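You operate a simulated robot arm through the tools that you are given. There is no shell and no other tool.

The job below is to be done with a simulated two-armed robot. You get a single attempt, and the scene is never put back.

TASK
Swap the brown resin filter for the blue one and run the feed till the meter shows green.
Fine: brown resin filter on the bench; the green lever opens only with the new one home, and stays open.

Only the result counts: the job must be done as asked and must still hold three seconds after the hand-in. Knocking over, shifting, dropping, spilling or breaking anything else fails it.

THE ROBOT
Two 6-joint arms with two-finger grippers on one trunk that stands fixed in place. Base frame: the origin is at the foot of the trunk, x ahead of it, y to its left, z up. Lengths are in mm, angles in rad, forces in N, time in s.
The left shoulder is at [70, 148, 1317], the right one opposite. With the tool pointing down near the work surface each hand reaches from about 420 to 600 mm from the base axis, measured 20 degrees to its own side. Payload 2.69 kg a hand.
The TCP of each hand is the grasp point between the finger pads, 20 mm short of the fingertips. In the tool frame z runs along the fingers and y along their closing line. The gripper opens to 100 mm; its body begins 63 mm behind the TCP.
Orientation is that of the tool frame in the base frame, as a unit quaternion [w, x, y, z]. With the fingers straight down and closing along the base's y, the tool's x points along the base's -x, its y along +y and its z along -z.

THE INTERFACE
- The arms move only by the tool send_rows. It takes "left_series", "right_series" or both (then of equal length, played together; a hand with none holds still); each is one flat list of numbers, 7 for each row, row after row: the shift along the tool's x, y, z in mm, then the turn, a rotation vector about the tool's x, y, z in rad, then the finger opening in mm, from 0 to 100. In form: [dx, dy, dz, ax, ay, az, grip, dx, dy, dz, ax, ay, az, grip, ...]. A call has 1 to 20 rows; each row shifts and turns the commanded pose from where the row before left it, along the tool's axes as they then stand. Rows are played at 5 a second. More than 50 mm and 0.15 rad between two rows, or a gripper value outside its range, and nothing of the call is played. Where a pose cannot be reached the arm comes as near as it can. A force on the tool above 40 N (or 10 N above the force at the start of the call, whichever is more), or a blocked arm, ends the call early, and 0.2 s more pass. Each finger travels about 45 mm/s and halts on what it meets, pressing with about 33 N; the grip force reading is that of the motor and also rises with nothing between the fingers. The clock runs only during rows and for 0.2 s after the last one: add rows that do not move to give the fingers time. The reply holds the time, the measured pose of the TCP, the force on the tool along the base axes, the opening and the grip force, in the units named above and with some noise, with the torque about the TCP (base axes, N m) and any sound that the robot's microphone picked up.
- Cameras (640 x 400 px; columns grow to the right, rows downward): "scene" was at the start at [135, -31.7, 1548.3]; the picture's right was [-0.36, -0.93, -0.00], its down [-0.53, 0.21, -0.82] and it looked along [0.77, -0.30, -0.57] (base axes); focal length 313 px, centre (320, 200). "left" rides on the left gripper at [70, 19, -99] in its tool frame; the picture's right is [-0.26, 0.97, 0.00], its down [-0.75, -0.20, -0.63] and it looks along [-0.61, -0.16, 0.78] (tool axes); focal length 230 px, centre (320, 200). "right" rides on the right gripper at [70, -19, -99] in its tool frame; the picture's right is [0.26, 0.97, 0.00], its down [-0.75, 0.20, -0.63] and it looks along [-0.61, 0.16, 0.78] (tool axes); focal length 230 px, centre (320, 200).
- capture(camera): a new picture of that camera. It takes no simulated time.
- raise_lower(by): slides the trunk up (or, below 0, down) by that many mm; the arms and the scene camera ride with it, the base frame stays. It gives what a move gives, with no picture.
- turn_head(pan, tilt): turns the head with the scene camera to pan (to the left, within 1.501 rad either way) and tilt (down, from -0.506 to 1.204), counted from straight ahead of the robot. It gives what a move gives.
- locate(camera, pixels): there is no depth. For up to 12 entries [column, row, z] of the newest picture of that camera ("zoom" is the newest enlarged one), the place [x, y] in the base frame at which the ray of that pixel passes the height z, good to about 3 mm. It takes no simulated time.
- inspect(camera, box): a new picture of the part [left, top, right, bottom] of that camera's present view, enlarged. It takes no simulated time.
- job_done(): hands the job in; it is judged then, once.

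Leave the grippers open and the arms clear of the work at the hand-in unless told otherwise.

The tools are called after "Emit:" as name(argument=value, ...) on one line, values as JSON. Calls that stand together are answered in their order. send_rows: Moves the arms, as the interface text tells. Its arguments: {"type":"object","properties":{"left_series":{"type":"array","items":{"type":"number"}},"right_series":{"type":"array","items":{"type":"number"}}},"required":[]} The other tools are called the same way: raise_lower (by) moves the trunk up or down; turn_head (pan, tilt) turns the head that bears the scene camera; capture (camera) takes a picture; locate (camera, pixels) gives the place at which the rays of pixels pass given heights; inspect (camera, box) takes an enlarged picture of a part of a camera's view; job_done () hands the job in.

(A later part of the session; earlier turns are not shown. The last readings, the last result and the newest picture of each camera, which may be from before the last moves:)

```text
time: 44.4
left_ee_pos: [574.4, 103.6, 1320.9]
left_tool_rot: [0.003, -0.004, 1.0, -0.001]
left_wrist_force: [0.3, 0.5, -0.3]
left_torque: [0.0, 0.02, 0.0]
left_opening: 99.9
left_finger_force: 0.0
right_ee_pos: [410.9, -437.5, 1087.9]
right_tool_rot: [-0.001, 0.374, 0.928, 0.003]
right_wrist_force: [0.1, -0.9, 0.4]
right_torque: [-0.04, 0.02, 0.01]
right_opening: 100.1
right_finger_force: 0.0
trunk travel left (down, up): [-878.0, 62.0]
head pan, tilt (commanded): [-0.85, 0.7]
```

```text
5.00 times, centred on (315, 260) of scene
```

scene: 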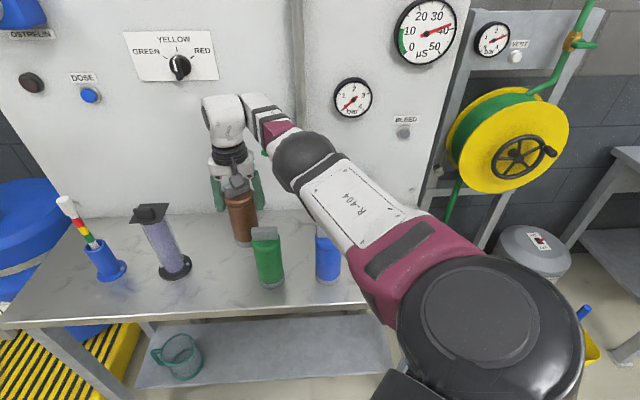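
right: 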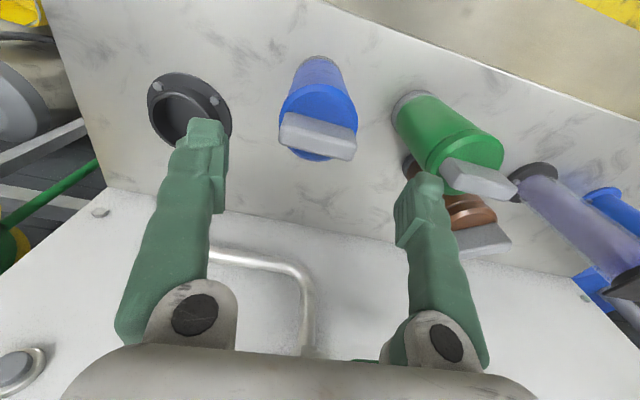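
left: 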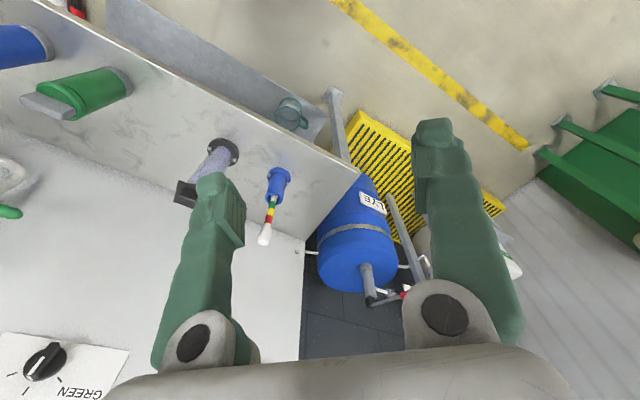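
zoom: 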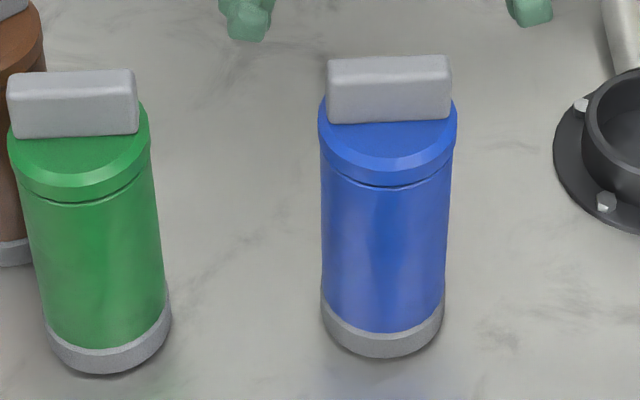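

The socket is a plain round cup with no key. I'll nudge the hand to centre on the blue filter and lower straight down with the trunk to the same grip height, TCP z≈988.

Emit:
send_rows(right_series=[-1, -2.5, 0, 0, 0, 0, 100, 0, 0, 0, 0, 0, 0, 100])

Emit:
raise_lower(by=-60)

Emit:
capture(camera="right")

Emit:
inspect(camera="scene", box=[220, 120, 430, 300])

```text
time: 45.0
left_ee_pos: [574.3, 104.1, 1320.6]
left_tool_rot: [0.004, -0.004, 1.0, 0.0]
left_wrist_force: [0.0, -0.3, -0.2]
left_torque: [0.0, -0.01, 0.01]
left_opening: 99.8
left_finger_force: 0.1
right_ee_pos: [410.3, -441.6, 1087.7]
right_tool_rot: [0.002, 0.374, 0.928, 0.004]
right_wrist_force: [1.5, -0.1, -0.5]
right_torque: [0.03, 0.03, -0.01]
right_opening: 100.0
right_finger_force: 0.1
trunk travel left (down, up): [-878.0, 62.0]
head pan, tilt (commanded): [-0.85, 0.7]
```

```text
time: 46.0
left_ee_pos: [572.9, 102.4, 1260.1]
left_tool_rot: [0.003, -0.004, 1.0, 0.001]
left_wrist_force: [0.5, 0.8, -0.6]
left_torque: [0.01, -0.04, -0.01]
left_opening: 100.0
left_finger_force: 0.1
right_ee_pos: [410.1, -441.9, 1027.2]
right_tool_rot: [0.0, 0.374, 0.927, 0.003]
right_wrist_force: [-0.1, -1.0, 0.1]
right_torque: [-0.04, -0.02, 0.01]
right_opening: 100.3
right_finger_force: 0.0
trunk travel left (down, up): [-818.0, 122.0]
head pan, tilt (commanded): [-0.85, 0.7]
```

```text
taken
```

right: 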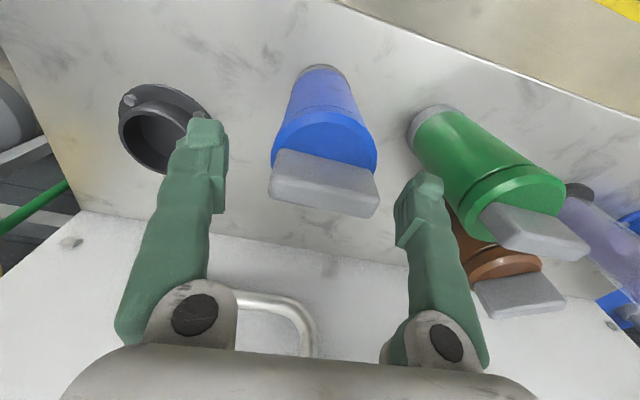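

```text
2.22 times, centred on (325, 210) of scene
```

zoom: 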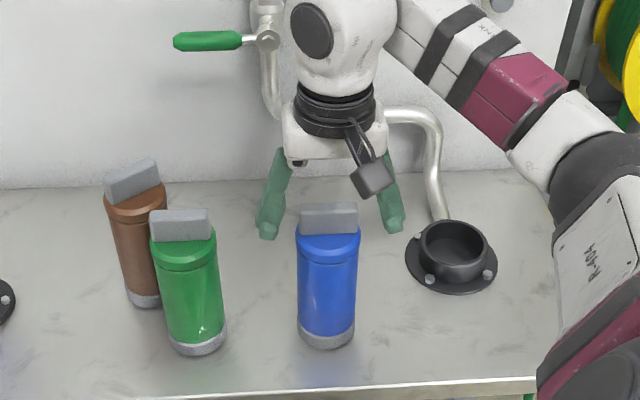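

Blue is about 2 mm to the right of centre. I'll correct that and lower the remaining 39 mm.

Emit:
send_rows(right_series=[0, 2, 0, 0, 0, 0, 100, 0, 0, 0, 0, 0, 0, 100])

Emit:
raise_lower(by=-39)

Emit:
capture(camera="right")

```text
time: 46.6
left_ee_pos: [574.1, 102.8, 1260.6]
left_tool_rot: [0.003, -0.003, 1.0, 0.0]
left_wrist_force: [-0.4, 0.0, -0.6]
left_torque: [0.0, 0.01, 0.0]
left_opening: 99.9
left_finger_force: 0.1
right_ee_pos: [411.5, -439.6, 1027.6]
right_tool_rot: [0.001, 0.374, 0.927, 0.003]
right_wrist_force: [0.0, -0.9, 0.6]
right_torque: [-0.01, -0.03, 0.0]
right_opening: 100.0
right_finger_force: 0.2
trunk travel left (down, up): [-818.0, 122.0]
head pan, tilt (commanded): [-0.85, 0.7]
```

```text
time: 47.4
left_ee_pos: [574.2, 103.9, 1221.6]
left_tool_rot: [0.003, -0.004, 1.0, 0.0]
left_wrist_force: [1.0, -0.5, 1.6]
left_torque: [-0.02, 0.01, -0.03]
left_opening: 99.9
left_finger_force: 0.1
right_ee_pos: [412.0, -440.6, 988.4]
right_tool_rot: [0.002, 0.374, 0.927, 0.003]
right_wrist_force: [0.0, 0.1, 0.2]
right_torque: [0.01, -0.01, 0.01]
right_opening: 100.2
right_finger_force: 0.1
trunk travel left (down, up): [-779.0, 161.0]
head pan, tilt (commanded): [-0.85, 0.7]
```

```text
taken
```

right: 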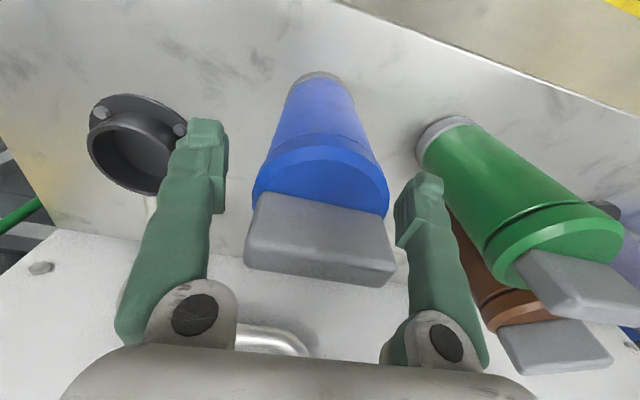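

Blue sits centred between the fingers just as brown did. Closing the gripper.

Emit:
send_rows(right_series=[0, 0, 0, 0, 0, 0, 75, 0, 0, 0, 0, 0, 0, 55, 0, 0, 0, 0, 0, 0, 40, 0, 0, 0, 0, 0, 0, 40, 0, 0, 0, 0, 0, 0, 40])

Emit:
capture(camera="right")

```text
time: 48.6
left_ee_pos: [574.1, 102.6, 1220.5]
left_tool_rot: [0.003, -0.004, 1.0, 0.0]
left_wrist_force: [0.1, -0.2, -0.4]
left_torque: [0.03, 0.05, 0.0]
left_opening: 99.9
left_finger_force: 0.0
right_ee_pos: [411.8, -439.9, 989.4]
right_tool_rot: [0.001, 0.375, 0.927, 0.003]
right_wrist_force: [0.0, -0.7, 0.5]
right_torque: [-0.02, -0.05, 0.01]
right_opening: 65.4
right_finger_force: 33.0
trunk travel left (down, up): [-779.0, 161.0]
head pan, tilt (commanded): [-0.85, 0.7]
```

```text
taken
```

right: 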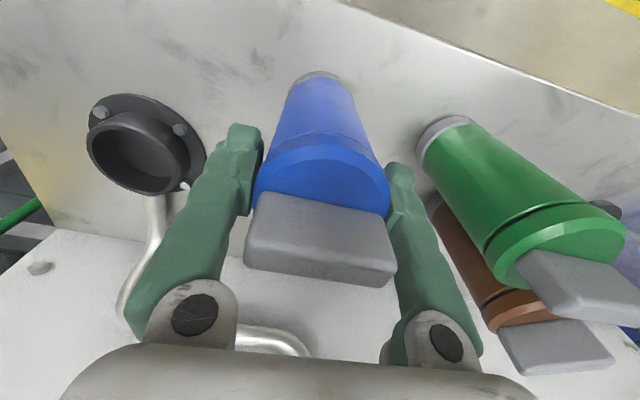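

Gripped firmly (65.4 mm, 33 N). Lifting straight up 78 mm with the trunk.

Emit:
raise_lower(by=78)

Emit:
capture(camera="right")

```text
time: 49.7
left_ee_pos: [574.5, 102.7, 1299.2]
left_tool_rot: [0.003, -0.003, 1.0, 0.0]
left_wrist_force: [0.1, -0.1, -0.6]
left_torque: [0.02, -0.01, 0.02]
left_opening: 100.0
left_finger_force: 0.1
right_ee_pos: [412.3, -440.2, 1065.5]
right_tool_rot: [0.0, 0.375, 0.927, 0.004]
right_wrist_force: [-0.7, -1.0, -5.9]
right_torque: [0.0, -0.01, -0.01]
right_opening: 65.5
right_finger_force: 33.3
trunk travel left (down, up): [-857.0, 83.0]
head pan, tilt (commanded): [-0.85, 0.7]
```

```text
taken
```

right: 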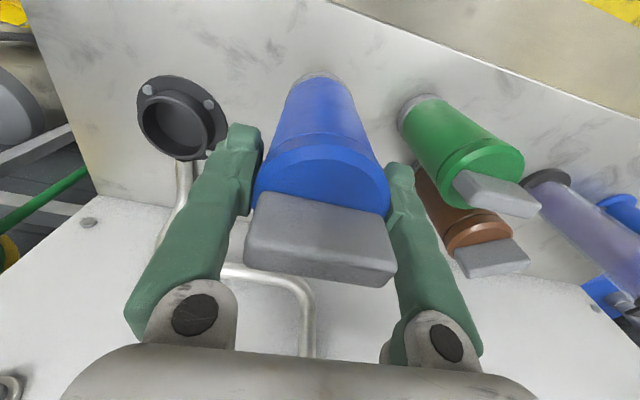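

Lifted at 5.9 N of weight. I'll move toward the socket, then yaw the tool clockwise as before, in two stages.

Emit:
send_rows(right_series=[-20, -27.1, 0, 0, 0, 0, 40, -20, -27.1, 0, 0, 0, 0, 40, -20, -27.1, 0, 0, 0, 0, 40, -20, -27.1, 0, 0, 0, 0, 40, 0, 0, 0, 0, 0, 0.15, 40, 0, 0, 0, 0, 0, 0.15, 40, 0, 0, 0, 0, 0, 0.15, 40, 0, 0, 0, 0, 0, 0.15, 40, 0, 0, 0, 0, 0, 0, 40])

Emit:
capture(camera="right")

Emit:
inspect(camera="scene", box=[300, 120, 480, 290])

```text
time: 51.7
left_ee_pos: [574.9, 102.1, 1298.7]
left_tool_rot: [0.002, -0.003, 1.0, 0.001]
left_wrist_force: [0.2, -0.3, -0.3]
left_torque: [0.03, -0.03, -0.02]
left_opening: 99.8
left_finger_force: 0.0
right_ee_pos: [393.6, -573.4, 1065.4]
right_tool_rot: [0.0, 0.632, 0.775, 0.004]
right_wrist_force: [0.4, -0.8, -6.2]
right_torque: [-0.02, 0.0, 0.03]
right_opening: 65.6
right_finger_force: 32.5
trunk travel left (down, up): [-857.0, 83.0]
head pan, tilt (commanded): [-0.85, 0.7]
```

```text
taken
```

right: 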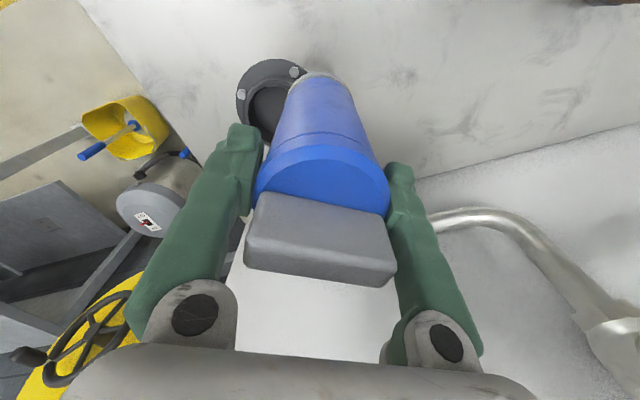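

```text
2.35 times, centred on (390, 205) of scene
```

zoom: 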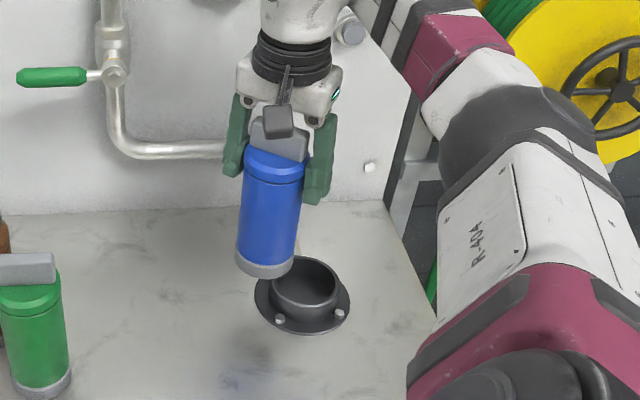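

Blue is close to the socket. I'll move the final 54 mm to put it above the socket centre (359.5,-616).

Emit:
send_rows(right_series=[-8.7, -10.5, 0, 0, 0, 0, 40, -8.7, -10.5, 0, 0, 0, 0, 40, -8.7, -10.5, 0, 0, 0, 0, 40, -8.7, -10.5, 0, 0, 0, 0, 40, 0, 0, 0, 0, 0, 0, 40])

Emit:
capture(camera="right")

Emit:
inspect(camera="scene", box=[330, 170, 440, 280])

Emit:
inspect(camera="right", box=[240, 10, 400, 130])

```text
time: 52.9
left_ee_pos: [574.8, 101.6, 1299.5]
left_tool_rot: [0.002, -0.003, 1.0, 0.001]
left_wrist_force: [-0.3, 0.0, 1.3]
left_torque: [0.01, 0.02, 0.01]
left_opening: 100.0
left_finger_force: 0.0
right_ee_pos: [359.0, -617.1, 1064.3]
right_tool_rot: [0.0, 0.631, 0.776, 0.004]
right_wrist_force: [0.9, -0.1, -5.0]
right_torque: [0.01, -0.01, -0.03]
right_opening: 65.2
right_finger_force: 33.0
trunk travel left (down, up): [-857.0, 83.0]
head pan, tilt (commanded): [-0.85, 0.7]
```

```text
taken
```

right: 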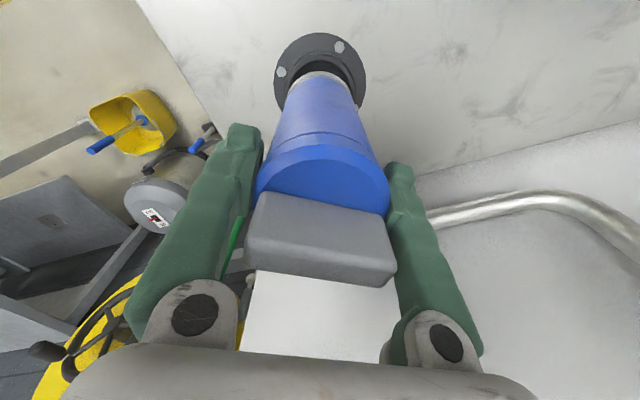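

```text
3.64 times, centred on (385, 225) of scene
```

zoom: 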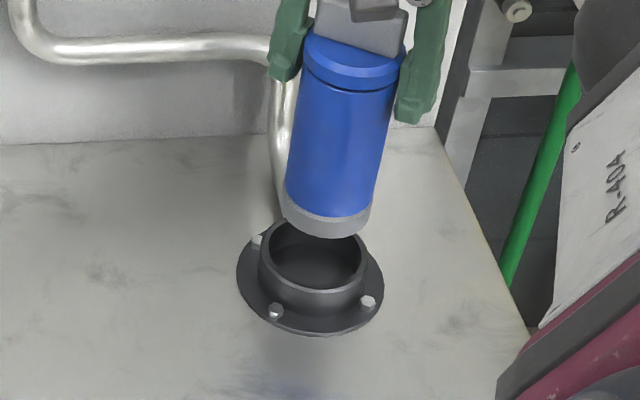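

```text
3.33 times, centred on (320, 70) of right
```

zoom: 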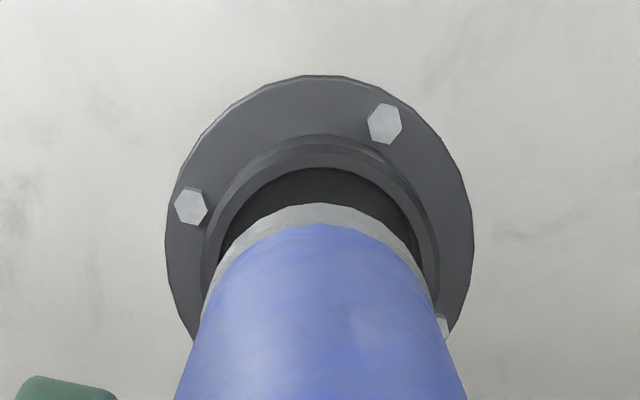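

Blue is aligned above the socket. I'll lower 30 mm and re-check alignment just above the collar.

Emit:
raise_lower(by=-32)

Emit:
inspect(camera="scene", box=[330, 170, 440, 280])

Emit:
inspect(camera="right", box=[240, 10, 400, 130])

```text
time: 53.7
left_ee_pos: [575.8, 102.1, 1267.5]
left_tool_rot: [0.003, -0.004, 1.0, 0.001]
left_wrist_force: [-0.2, -0.9, -0.1]
left_torque: [-0.03, -0.04, 0.0]
left_opening: 99.9
left_finger_force: 0.1
right_ee_pos: [359.7, -617.8, 1031.7]
right_tool_rot: [0.0, 0.631, 0.776, 0.003]
right_wrist_force: [-1.0, 0.8, -4.7]
right_torque: [-0.01, 0.0, -0.02]
right_opening: 65.5
right_finger_force: 32.9
trunk travel left (down, up): [-825.0, 115.0]
head pan, tilt (commanded): [-0.85, 0.7]
```

```text
3.64 times, centred on (385, 225) of scene
```

zoom: 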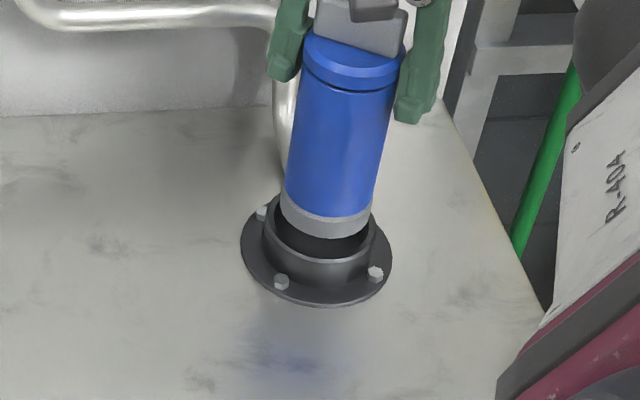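

```text
3.33 times, centred on (320, 70) of right
```

zoom: 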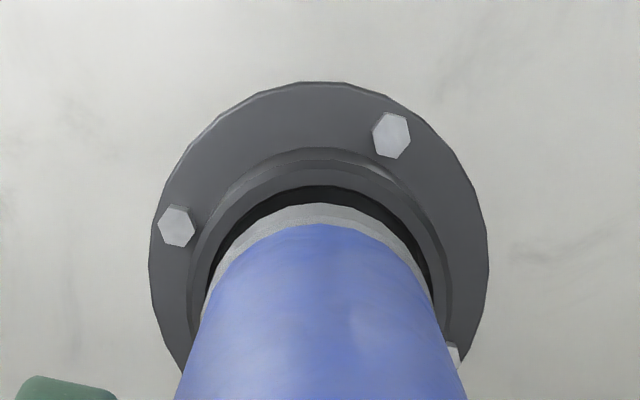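

It's well centred in the bore. I'll lower 15 mm and read the forces as the base enters the collar.

Emit:
raise_lower(by=-15)

Emit:
inspect(camera="scene", box=[330, 170, 440, 280])

Emit:
inspect(camera="right", box=[240, 10, 400, 130])

```text
time: 54.3
left_ee_pos: [575.4, 102.0, 1252.2]
left_tool_rot: [0.003, -0.003, 1.0, 0.001]
left_wrist_force: [-0.7, 0.3, 0.4]
left_torque: [-0.01, 0.01, 0.02]
left_opening: 100.0
left_finger_force: 0.1
right_ee_pos: [359.8, -616.5, 1016.3]
right_tool_rot: [-0.001, 0.632, 0.775, 0.004]
right_wrist_force: [0.1, -0.4, -5.8]
right_torque: [-0.03, 0.03, 0.02]
right_opening: 65.7
right_finger_force: 33.2
trunk travel left (down, up): [-810.0, 130.0]
head pan, tilt (commanded): [-0.85, 0.7]
```

```text
3.64 times, centred on (385, 225) of scene
```

zoom: 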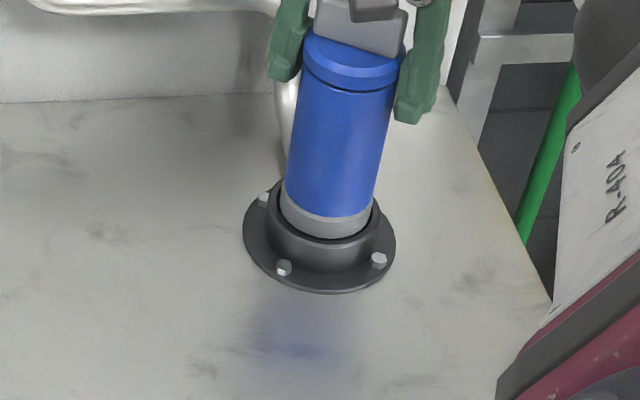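

```text
3.33 times, centred on (320, 70) of right
```

zoom: 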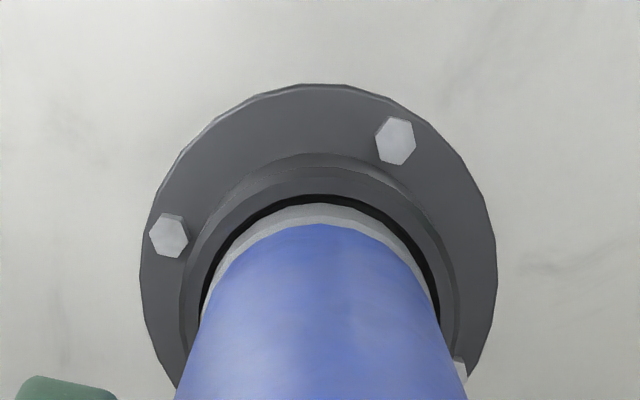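

The ring is entering the collar with no contact force. I'll lower further in steps.

Emit:
raise_lower(by=-10)

Emit:
raise_lower(by=-10)

```text
time: 54.9
left_ee_pos: [574.7, 101.1, 1242.1]
left_tool_rot: [0.002, -0.004, 1.0, 0.001]
left_wrist_force: [-0.3, -0.1, 0.0]
left_torque: [-0.03, -0.02, 0.01]
left_opening: 99.9
left_finger_force: 0.1
right_ee_pos: [361.9, -617.7, 1006.4]
right_tool_rot: [-0.002, 0.631, 0.775, 0.004]
right_wrist_force: [0.5, 0.0, -5.6]
right_torque: [-0.03, -0.01, 0.01]
right_opening: 65.4
right_finger_force: 32.9
trunk travel left (down, up): [-800.0, 140.0]
head pan, tilt (commanded): [-0.85, 0.7]
```

```text
time: 55.5
left_ee_pos: [575.5, 101.5, 1232.8]
left_tool_rot: [0.002, -0.003, 1.0, 0.001]
left_wrist_force: [-0.8, -0.5, 0.0]
left_torque: [-0.01, 0.03, 0.0]
left_opening: 100.3
left_finger_force: 0.0
right_ee_pos: [361.0, -618.7, 997.0]
right_tool_rot: [-0.002, 0.631, 0.776, 0.004]
right_wrist_force: [0.8, 0.2, -4.3]
right_torque: [-0.03, -0.01, 0.02]
right_opening: 65.4
right_finger_force: 33.1
trunk travel left (down, up): [-790.0, 150.0]
head pan, tilt (commanded): [-0.85, 0.7]
```

TCP is at 997 and still free. About 8 mm remains to the floor of the socket, so I'll take smaller steps.

Emit:
raise_lower(by=-5)

Emit:
raise_lower(by=-3)

```text
time: 56.0
left_ee_pos: [574.8, 102.1, 1227.0]
left_tool_rot: [0.003, -0.003, 1.0, 0.001]
left_wrist_force: [-0.2, -0.6, 0.0]
left_torque: [-0.01, 0.02, 0.0]
left_opening: 100.2
left_finger_force: 0.1
right_ee_pos: [360.3, -617.4, 992.2]
right_tool_rot: [-0.001, 0.632, 0.775, 0.005]
right_wrist_force: [-0.2, -0.7, -5.9]
right_torque: [-0.03, 0.02, 0.02]
right_opening: 65.7
right_finger_force: 32.4
trunk travel left (down, up): [-785.0, 155.0]
head pan, tilt (commanded): [-0.85, 0.7]
```

```text
time: 56.6
left_ee_pos: [575.3, 102.4, 1223.1]
left_tool_rot: [0.003, -0.004, 1.0, 0.001]
left_wrist_force: [0.2, 0.0, 0.4]
left_torque: [-0.02, 0.02, -0.03]
left_opening: 100.2
left_finger_force: 0.0
right_ee_pos: [360.3, -616.7, 988.7]
right_tool_rot: [0.001, 0.63, 0.776, 0.003]
right_wrist_force: [1.2, 0.8, -8.5]
right_torque: [-1.22, -0.92, -0.07]
right_opening: 65.4
right_finger_force: 33.1
trunk travel left (down, up): [-782.0, 158.0]
head pan, tilt (commanded): [-0.85, 0.7]
```

At 988.7 the force and torque changed slightly (-8.5 N, torque about -1.2/-0.9), so it's at or near its seat. I'll look at the views before pressing any further.

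Emit:
capture(camera="right")

Emit:
inspect(camera="scene", box=[310, 120, 470, 280])

Emit:
inspect(camera="right", box=[240, 10, 400, 130])

```text
taken
```

right: 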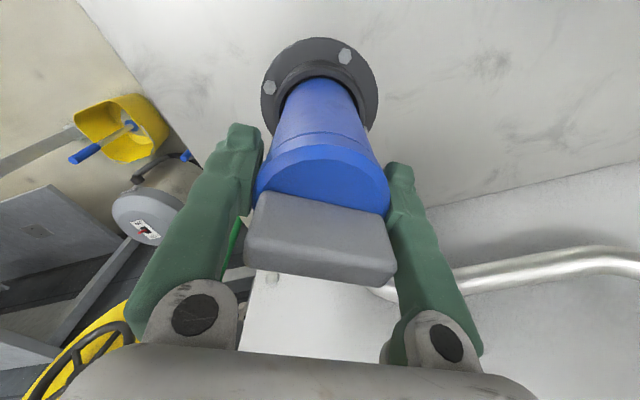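

```text
2.50 times, centred on (390, 200) of scene
```

zoom: 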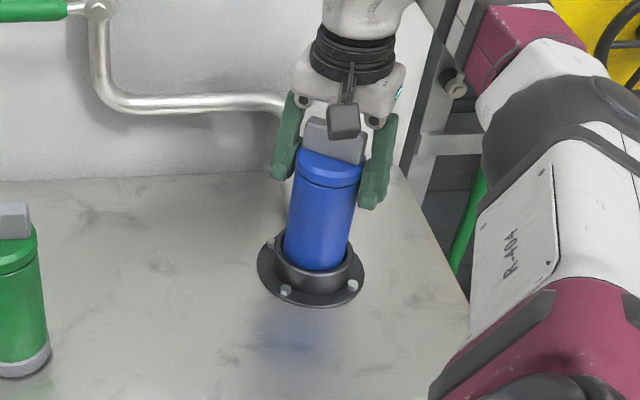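

```text
3.33 times, centred on (320, 70) of right
```

zoom: 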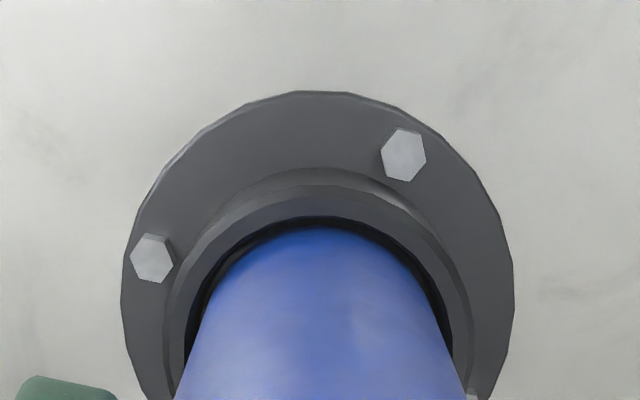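

It looks seated just as brown was. I'll press 2 mm further to confirm it's home.

Emit:
raise_lower(by=-2)

```text
time: 57.1
left_ee_pos: [574.7, 103.5, 1221.4]
left_tool_rot: [0.002, -0.004, 1.0, 0.0]
left_wrist_force: [0.2, -0.2, -0.1]
left_torque: [0.03, 0.03, -0.02]
left_opening: 99.9
left_finger_force: 0.1
right_ee_pos: [360.4, -617.9, 987.2]
right_tool_rot: [0.0, 0.631, 0.776, 0.004]
right_wrist_force: [2.6, -4.2, 0.4]
right_torque: [-0.33, -0.24, 0.08]
right_opening: 65.6
right_finger_force: 32.7
trunk travel left (down, up): [-780.0, 160.0]
head pan, tilt (commanded): [-0.85, 0.7]
```

It's now resting on the seat, with the z force back to about 0. One more gentle 2 mm press to make sure it's fully home.

Emit:
raise_lower(by=-2)

```text
time: 57.6
left_ee_pos: [574.9, 102.7, 1220.0]
left_tool_rot: [0.003, -0.003, 1.0, 0.001]
left_wrist_force: [0.5, 0.2, 0.1]
left_torque: [0.0, 0.01, 0.01]
left_opening: 99.9
left_finger_force: 0.0
right_ee_pos: [360.9, -617.7, 988.0]
right_tool_rot: [0.002, 0.632, 0.775, 0.004]
right_wrist_force: [9.4, -11.8, 18.9]
right_torque: [1.2, 0.84, 0.15]
right_opening: 65.4
right_finger_force: 33.0
trunk travel left (down, up): [-778.0, 162.0]
head pan, tilt (commanded): [-0.85, 0.7]
```

Firm contact at 988 (19 N), so it's seated. I'll ease off 3 mm and release.

Emit:
raise_lower(by=2.5)

Emit:
send_rows(right_series=[0, 0, 0, 0, 0, 0, 72, 0, 0, 0, 0, 0, 0, 85, 0, 0, 0, 0, 0, 0, 100, 0, 0, 0, 0, 0, 0, 100, 0, 0, 0, 0, 0, 0, 100])

Emit:
capture(camera="right")

Emit:
inspect(camera="scene", box=[310, 120, 470, 280])

```text
time: 58.1
left_ee_pos: [574.1, 101.8, 1221.8]
left_tool_rot: [0.003, -0.004, 1.0, 0.0]
left_wrist_force: [0.6, -0.1, -0.2]
left_torque: [0.02, -0.01, 0.02]
left_opening: 99.9
left_finger_force: 0.0
right_ee_pos: [359.4, -616.9, 987.8]
right_tool_rot: [0.0, 0.631, 0.775, 0.004]
right_wrist_force: [7.5, -9.0, 10.1]
right_torque: [-0.75, -0.85, 0.01]
right_opening: 65.5
right_finger_force: 33.1
trunk travel left (down, up): [-780.0, 160.0]
head pan, tilt (commanded): [-0.85, 0.7]
```

```text
time: 59.3
left_ee_pos: [574.0, 104.7, 1222.0]
left_tool_rot: [0.003, -0.004, 1.0, 0.0]
left_wrist_force: [-0.2, -0.4, 0.3]
left_torque: [-0.02, 0.0, -0.03]
left_opening: 100.2
left_finger_force: 0.2
right_ee_pos: [359.7, -615.7, 989.6]
right_tool_rot: [-0.001, 0.632, 0.775, 0.004]
right_wrist_force: [-0.1, 0.1, -0.5]
right_torque: [-0.03, -0.03, 0.0]
right_opening: 100.1
right_finger_force: 0.1
trunk travel left (down, up): [-780.0, 160.0]
head pan, tilt (commanded): [-0.85, 0.7]
```

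```text
taken
```

right: 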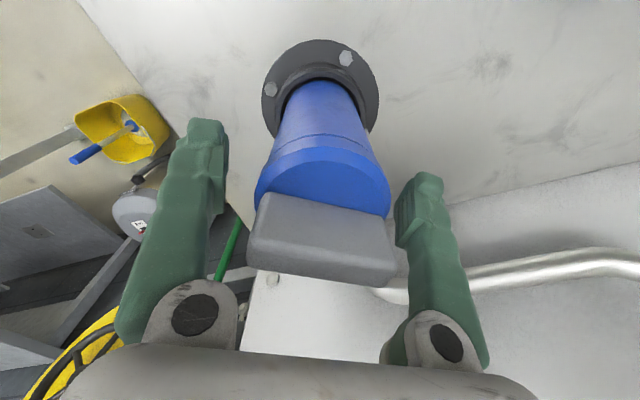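

```text
2.50 times, centred on (390, 200) of scene
```

zoom: 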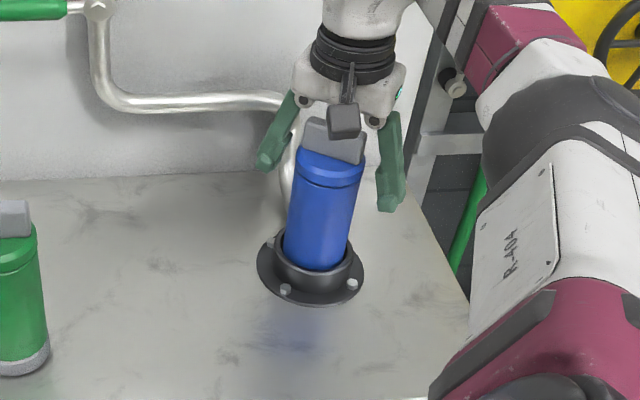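

Released, with blue standing home in the socket. I'll rise 110 mm with the trunk to clear the handle, then study the lever.

Emit:
raise_lower(by=110)

Emit:
capture(camera="scene")

Emit:
capture(camera="right")

Emit:
inspect(camera="scene", box=[230, 70, 390, 200])

```text
time: 60.7
left_ee_pos: [574.0, 103.3, 1333.7]
left_tool_rot: [0.003, -0.003, 1.0, 0.0]
left_wrist_force: [-0.1, 0.3, -0.4]
left_torque: [0.04, -0.02, 0.01]
left_opening: 99.9
left_finger_force: 0.1
right_ee_pos: [358.9, -615.4, 1099.6]
right_tool_rot: [0.0, 0.631, 0.776, 0.003]
right_wrist_force: [-0.8, -0.4, 0.1]
right_torque: [0.04, -0.01, -0.04]
right_opening: 100.0
right_finger_force: 0.1
trunk travel left (down, up): [-890.0, 50.0]
head pan, tilt (commanded): [-0.85, 0.7]
```

```text
taken
```

scene: 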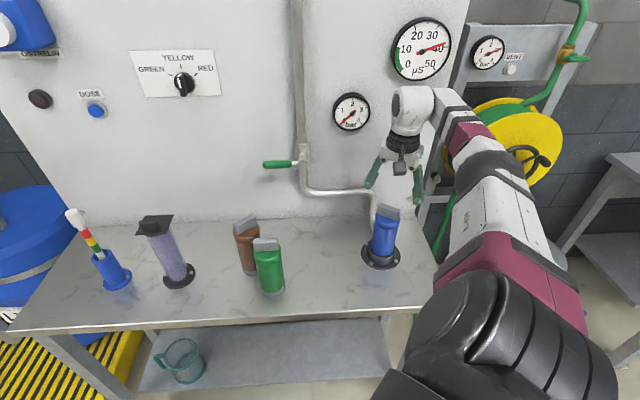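

```text
taken
```

right: 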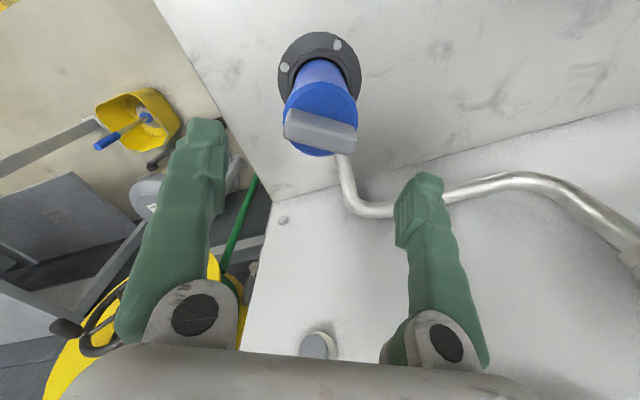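

```text
3.08 times, centred on (310, 135) of scene
```

zoom: 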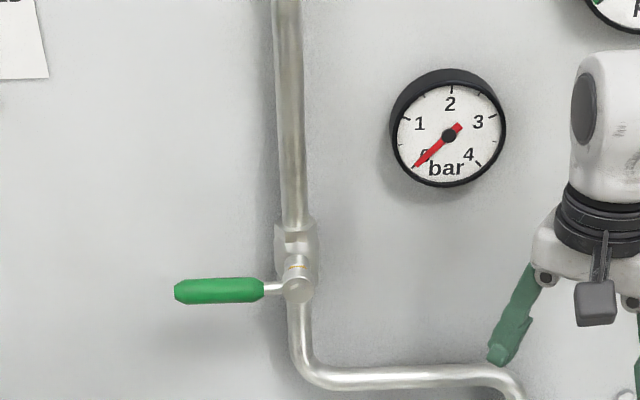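

The hub earlier showed a chevron mark, so I'll zoom in tightly on it.

Emit:
inspect(camera="scene", box=[260, 140, 320, 180])

Emit:
inspect(camera="scene", box=[290, 135, 320, 175])

```text
10.00 times, centred on (290, 160) of scene
```

zoom: 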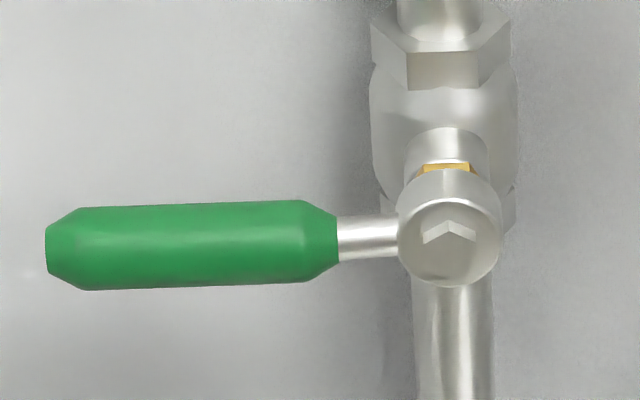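

```text
10.00 times, centred on (305, 155) of scene
```

zoom: 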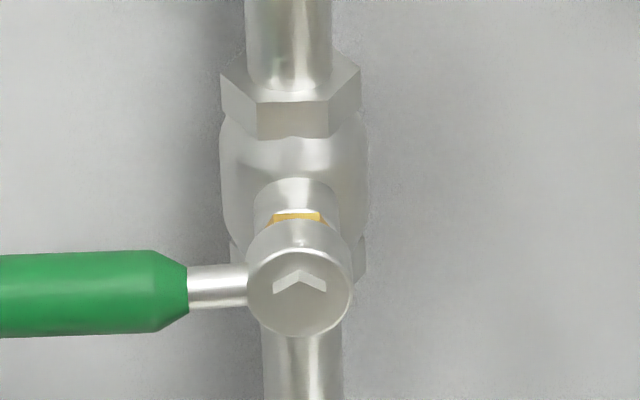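

The valve handle points left, square to the vertical pipe, so it's closed. The chevron on the hub points up, so I'll try turning the handle end up. I'll close the fingers into a poker, move to a free area left of the socket, yaw back square to the panel, and tilt the tool to 40° below horizontal.

Emit:
send_rows(right_series=[25.3, 25.2, 0, 0, 0, 0, 100, 25.3, 25.2, 0, 0, 0, 0, 70, 25.3, 25.2, 0, 0, 0, 0, 40, 25.3, 25.2, 0, 0, 0, 0, 20, 25.3, 25.2, 0, 0, 0, 0, 0, 0, 0, 0, 0, 0, -0.15, 0, 0, 0, 0, 0, 0, -0.15, 0, 0, 0, 0, 0, 0, -0.15, 0, 0, 0, 0, 0, 0, -0.15, 0, 0, 0, 0, 0, 0, 0, 0])

Emit:
send_rows(right_series=[0, 0, 0, 0, -0.1455, 0, 0, 0, 0, 0, 0, -0.1455, 0, 0, 0, 0, 0, 0, -0.1455, 0, 0, 0, 0, 0, 0, -0.1455, 0, 0, 0, 0, 0, 0, -0.1455, 0, 0, 0, 0, 0, 0, -0.1455, 0, 0, 0, 0, 0, 0, 0, 0, 0])

Emit:
capture(camera="scene")

Emit:
capture(camera="right")

```text
time: 62.9
left_ee_pos: [574.1, 103.2, 1333.0]
left_tool_rot: [0.003, -0.003, 1.0, 0.0]
left_wrist_force: [0.6, 0.0, 0.2]
left_torque: [-0.03, 0.0, 0.03]
left_opening: 99.9
left_finger_force: 0.1
right_ee_pos: [457.0, -465.3, 1099.7]
right_tool_rot: [0.002, 0.373, 0.928, 0.003]
right_wrist_force: [0.4, -0.6, 0.5]
right_torque: [0.0, 0.0, 0.0]
right_opening: 0.0
right_finger_force: 29.6
trunk travel left (down, up): [-890.0, 50.0]
head pan, tilt (commanded): [-0.85, 0.7]
```

```text
time: 64.5
left_ee_pos: [573.9, 103.2, 1332.7]
left_tool_rot: [0.003, -0.004, 1.0, 0.0]
left_wrist_force: [-0.5, 0.2, -0.3]
left_torque: [0.0, 0.02, 0.03]
left_opening: 99.9
left_finger_force: 0.0
right_ee_pos: [458.0, -467.1, 1100.5]
right_tool_rot: [0.394, 0.34, 0.84, -0.155]
right_wrist_force: [0.1, -0.3, 0.1]
right_torque: [0.02, -0.01, 0.01]
right_opening: 0.0
right_finger_force: 29.5
trunk travel left (down, up): [-890.0, 50.0]
head pan, tilt (commanded): [-0.85, 0.7]
```

```text
taken
```

scene: 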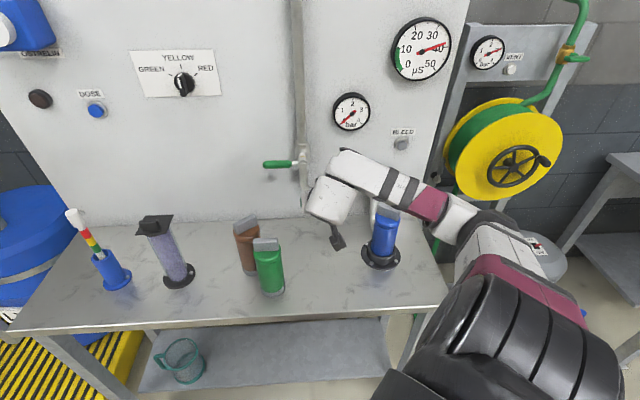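

```text
taken
```

right: 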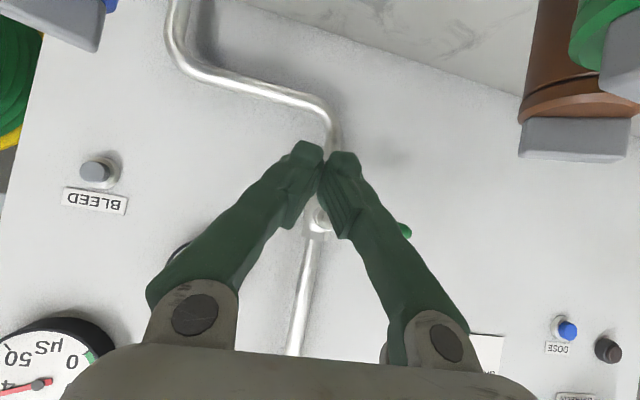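

The tilt is set at 40° and the lever shows at (405,230) in the hand view. I'll move in front of the handle's outer end (u≈430, n≈200, z≈1110).

Emit:
send_rows(right_series=[-14.5, 32.4, 13.6, 0, 0, 0, 0, -14.5, 32.4, 13.6, 0, 0, 0, 0, -14.5, 32.4, 13.6, 0, 0, 0, 0, -14.5, 32.4, 13.6, 0, 0, 0, 0, 0, 0, 0, 0, 0, 0, 0])

Emit:
capture(camera="right")

Emit:
capture(camera="scene")

```text
time: 65.7
left_ee_pos: [575.0, 103.4, 1332.9]
left_tool_rot: [0.002, -0.004, 1.0, 0.001]
left_wrist_force: [0.4, 0.0, 0.4]
left_torque: [0.06, -0.02, 0.01]
left_opening: 99.9
left_finger_force: 0.1
right_ee_pos: [572.7, -470.9, 1138.5]
right_tool_rot: [0.392, 0.338, 0.842, -0.149]
right_wrist_force: [-0.4, 0.3, 0.1]
right_torque: [-0.01, -0.01, -0.01]
right_opening: 0.3
right_finger_force: 30.2
right hand out of reach, approached as far as the arm can: row 2, 3, 4
trunk travel left (down, up): [-890.0, 50.0]
head pan, tilt (commanded): [-0.85, 0.7]
```

```text
taken
```

right: 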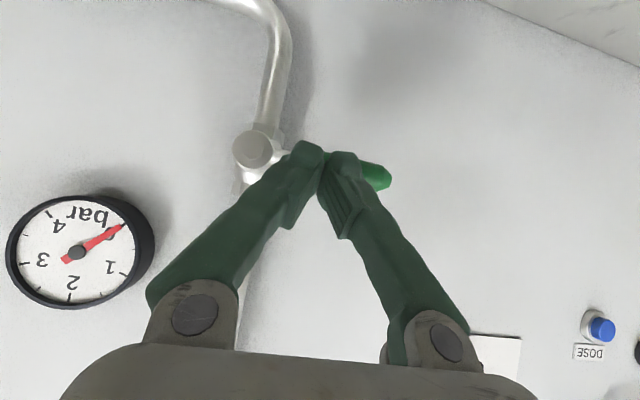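

```text
taken
```

scene: 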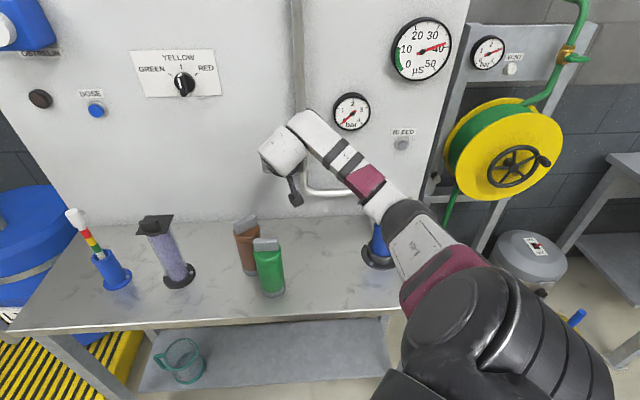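

Reach stopped at u≈377 with the hand drifting up. Turning the tool somewhat to the left (counter-clockwise from above) should free it. I'll back off 30 mm, yaw 17° left, then try to shift left and down again.

Emit:
send_rows(right_series=[0, 0, -30, 0, 0, 0, 0, 0, 0, 0, -0.115, 0, -0.0963, 0, 0, 0, 0, -0.115, 0, -0.0963, 0, 0, 0, 0, 0, 0, 0, 0])

```text
time: 66.7
left_ee_pos: [574.0, 104.3, 1332.5]
left_tool_rot: [0.002, -0.004, 1.0, 0.0]
left_wrist_force: [1.0, -0.4, 0.9]
left_torque: [-0.01, 0.01, 0.03]
left_opening: 100.1
left_finger_force: 0.1
right_ee_pos: [552.5, -454.5, 1159.8]
right_tool_rot: [0.413, 0.21, 0.881, -0.095]
right_wrist_force: [-0.4, 0.4, 0.1]
right_torque: [0.01, 0.02, 0.03]
right_opening: 0.0
right_finger_force: 29.1
trunk travel left (down, up): [-890.0, 50.0]
head pan, tilt (commanded): [-0.85, 0.7]
```

Now I'll try moving left and down to u≈420, n≈185, z≈1100.

Emit:
send_rows(right_series=[11.8, 13.8, 17.2, 0, 0, 0, 0, 11.8, 13.8, 17.2, 0, 0, 0, 0, 11.8, 13.8, 17.2, 0, 0, 0, 0, 0, 0, 0, 0, 0, 0, 0])

Emit:
capture(camera="right")

Emit:
capture(camera="scene")

```text
time: 67.7
left_ee_pos: [573.1, 103.6, 1332.7]
left_tool_rot: [0.004, -0.003, 1.0, 0.001]
left_wrist_force: [-0.3, -0.1, 0.0]
left_torque: [0.01, -0.04, 0.0]
left_opening: 99.8
left_finger_force: 0.0
right_ee_pos: [585.5, -423.7, 1098.8]
right_tool_rot: [0.413, 0.21, 0.881, -0.094]
right_wrist_force: [0.2, -0.7, 0.1]
right_torque: [0.0, 0.0, -0.03]
right_opening: 0.4
right_finger_force: 29.7
trunk travel left (down, up): [-890.0, 50.0]
head pan, tilt (commanded): [-0.85, 0.7]
```

```text
taken
```

right: 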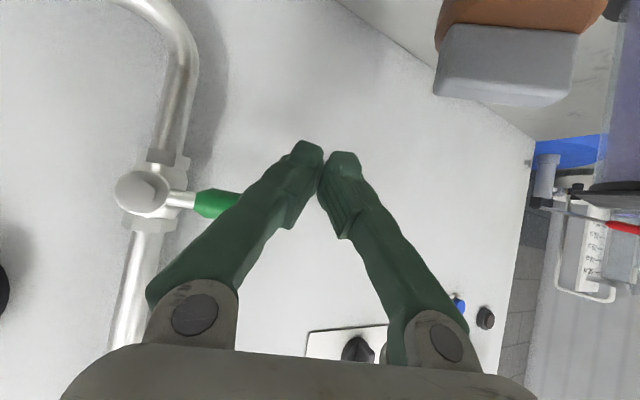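

```text
taken
```

scene: 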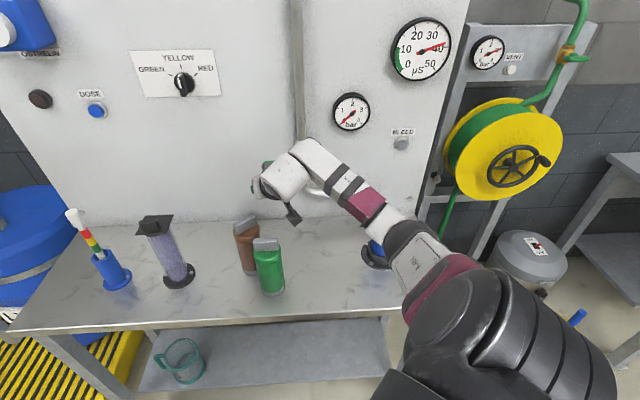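

Reached u≈420, n≈183, z≈1099. I'll locate the hub (143,192) and handle (215,204) from this closer view at a few heights.

Emit:
locate(camera="right", pixels=[[140, 192, 1110], [140, 192, 1120], [140, 192, 1130], [195, 203, 1110], [195, 203, 1120], [195, 203, 1130], [232, 203, 1110], [232, 203, 1120], [232, 203, 1130]])

Emit:
locate(camera="scene", pixels=[[266, 163, 1110], [266, 163, 1120], [266, 163, 1130]])

Emit:
inspect(camera="scene", box=[230, 120, 350, 240])

Emit:
inspect(camera="right", box=[80, 120, 360, 280])

```text
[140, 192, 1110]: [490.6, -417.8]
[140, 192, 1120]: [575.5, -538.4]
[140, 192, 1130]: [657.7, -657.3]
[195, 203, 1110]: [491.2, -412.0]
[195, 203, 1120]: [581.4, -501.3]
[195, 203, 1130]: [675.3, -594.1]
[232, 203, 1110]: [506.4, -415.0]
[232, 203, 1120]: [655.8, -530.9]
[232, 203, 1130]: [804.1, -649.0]
```

```text
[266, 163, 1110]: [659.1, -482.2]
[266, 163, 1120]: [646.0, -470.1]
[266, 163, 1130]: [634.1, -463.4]
```

```text
3.33 times, centred on (290, 180) of scene
```

zoom: 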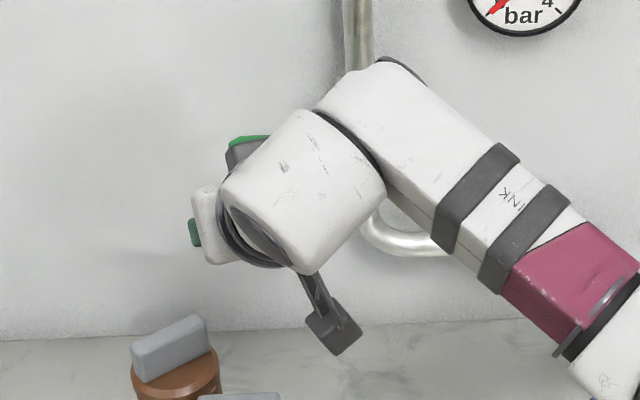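

```text
2.29 times, centred on (220, 200) of right
```

zoom: 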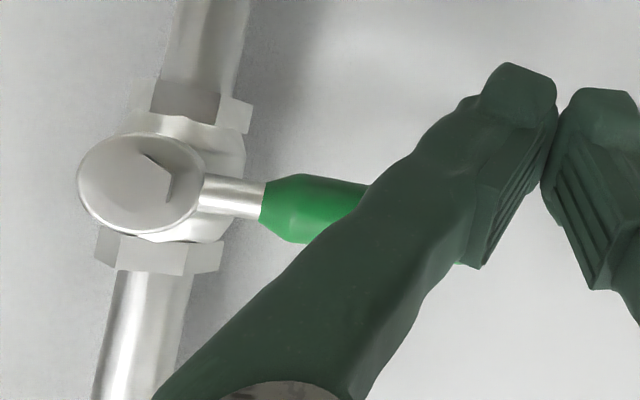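

The marks on the hub are only shading, so the opening direction is unknown. I'll test it gently, upward first. I'll lower to z≈1083 and slide the closed fingertips under the handle's outer end.

Emit:
send_rows(right_series=[12.3, 0, 10.2, 0, 0, 0, 0, -13.1, -6.3, 15.6, 0, 0, 0, 0, -13.1, -6.3, 15.6, 0, 0, 0, 0, -13.1, -6.3, 15.6, 0, 0, 0, 0, 0, 0, 0, 0, 0, 0, 0])

Emit:
capture(camera="right")

Emit:
inspect(camera="scene", box=[230, 120, 350, 240])

```text
time: 68.9
left_ee_pos: [573.7, 103.8, 1333.0]
left_tool_rot: [0.003, -0.004, 1.0, -0.001]
left_wrist_force: [0.2, -0.3, -0.6]
left_torque: [0.0, -0.01, -0.01]
left_opening: 100.1
left_finger_force: 0.0
right_ee_pos: [631.8, -468.3, 1082.3]
right_tool_rot: [0.413, 0.211, 0.881, -0.095]
right_wrist_force: [0.2, 0.4, -0.6]
right_torque: [0.0, 0.01, -0.01]
right_opening: 0.1
right_finger_force: 29.8
trunk travel left (down, up): [-890.0, 50.0]
head pan, tilt (commanded): [-0.85, 0.7]
```

```text
taken
```

right: 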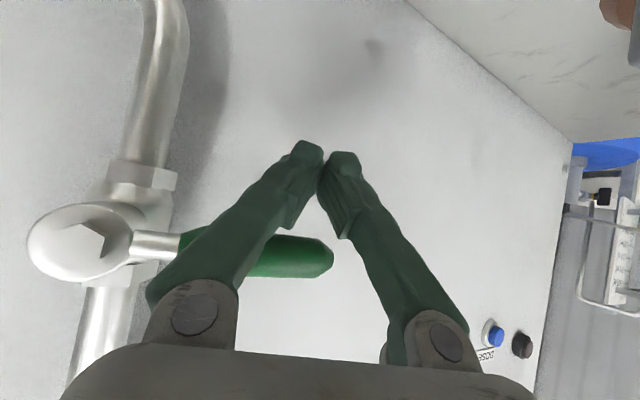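

```text
3.33 times, centred on (290, 180) of scene
```

zoom: 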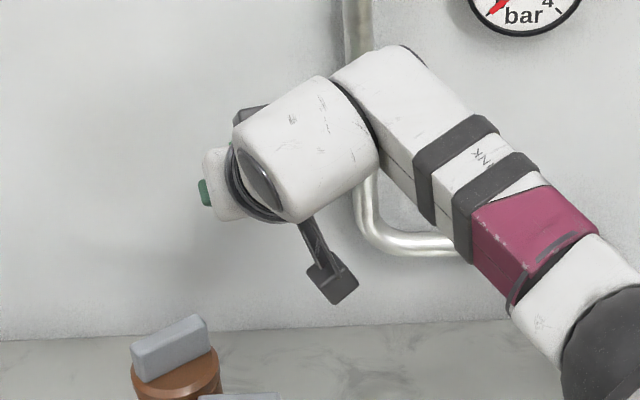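

The fingertips are now under the handle, whose end shows at (332,258) between the fingers. Contact should come after about 20 mm. I'll raise the hand in 5 mm rows and watch the force.

Emit:
send_rows(right_series=[-3.84, 0, -3.2, 0, 0, 0, 0, -3.84, 0, -3.2, 0, 0, 0, 0, -3.84, 0, -3.2, 0, 0, 0, 0, -3.84, 0, -3.2, 0, 0, 0, 0, -3.84, 0, -3.2, 0, 0, 0, 0])

Emit:
capture(camera="right")

```text
time: 69.8
left_ee_pos: [574.0, 103.8, 1332.1]
left_tool_rot: [0.003, -0.004, 1.0, 0.0]
left_wrist_force: [-0.5, 0.1, -1.1]
left_torque: [0.02, 0.02, 0.03]
left_opening: 100.0
left_finger_force: 0.1
right_ee_pos: [629.8, -466.8, 1087.2]
right_tool_rot: [0.401, 0.215, 0.886, -0.092]
right_wrist_force: [-0.7, 2.1, -5.2]
right_torque: [0.1, -0.14, -0.07]
right_opening: 0.0
right_finger_force: 29.6
trunk travel left (down, up): [-890.0, 50.0]
head pan, tilt (commanded): [-0.85, 0.7]
stopped in row 4 (right hand): the force on the tool passed its limit at 45 N (the readings are from after the stop); the commanded pose is now the measured one
```

```text
taken
```

right: 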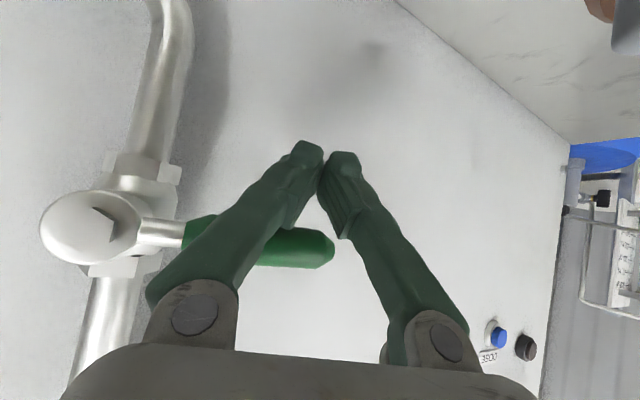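

The handle doesn't yield upward (stopped at 45 N with the handle unmoved), so the lever opens downward. I'll back off, come over the top of the handle, and push down.

Emit:
send_rows(right_series=[6, 0, 5.3, 0, 0, 0, 0, 19.1, 8.6, -21.5, 0, 0, 0, 0, 19.1, 8.6, -21.5, 0, 0, 0, 0, -31.9, 0.4, -28.1, 0, 0, 0, 0, -31.9, 0.4, -28.1, 0, 0, 0, 0, 0, 0, 0, 0, 0, 0, 0])

Emit:
capture(camera="right")

Emit:
inspect(camera="scene", box=[230, 80, 400, 240])

```text
time: 71.2
left_ee_pos: [573.5, 102.3, 1334.0]
left_tool_rot: [0.003, -0.003, 1.0, 0.0]
left_wrist_force: [-0.8, 0.2, -1.1]
left_torque: [0.02, 0.0, 0.01]
left_opening: 99.9
left_finger_force: 0.1
right_ee_pos: [581.2, -422.8, 1167.9]
right_tool_rot: [0.403, 0.214, 0.885, -0.092]
right_wrist_force: [0.3, -0.7, 0.0]
right_torque: [0.01, 0.0, 0.03]
right_opening: 0.0
right_finger_force: 29.9
trunk travel left (down, up): [-890.0, 50.0]
head pan, tilt (commanded): [-0.85, 0.7]
```

```text
taken
```

right: 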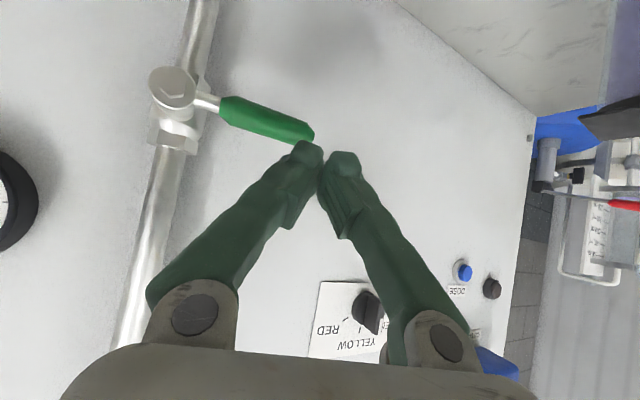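

```text
2.50 times, centred on (315, 160) of scene
```

zoom: 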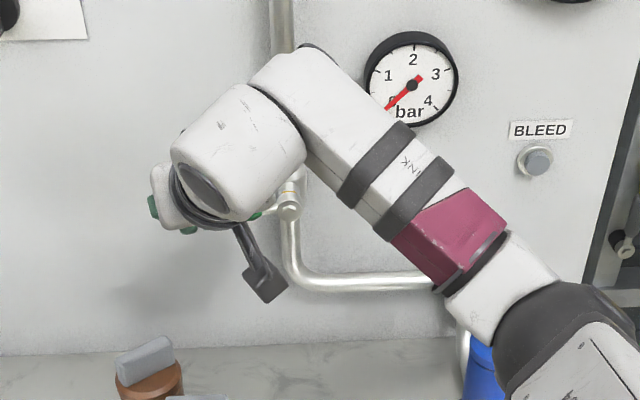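

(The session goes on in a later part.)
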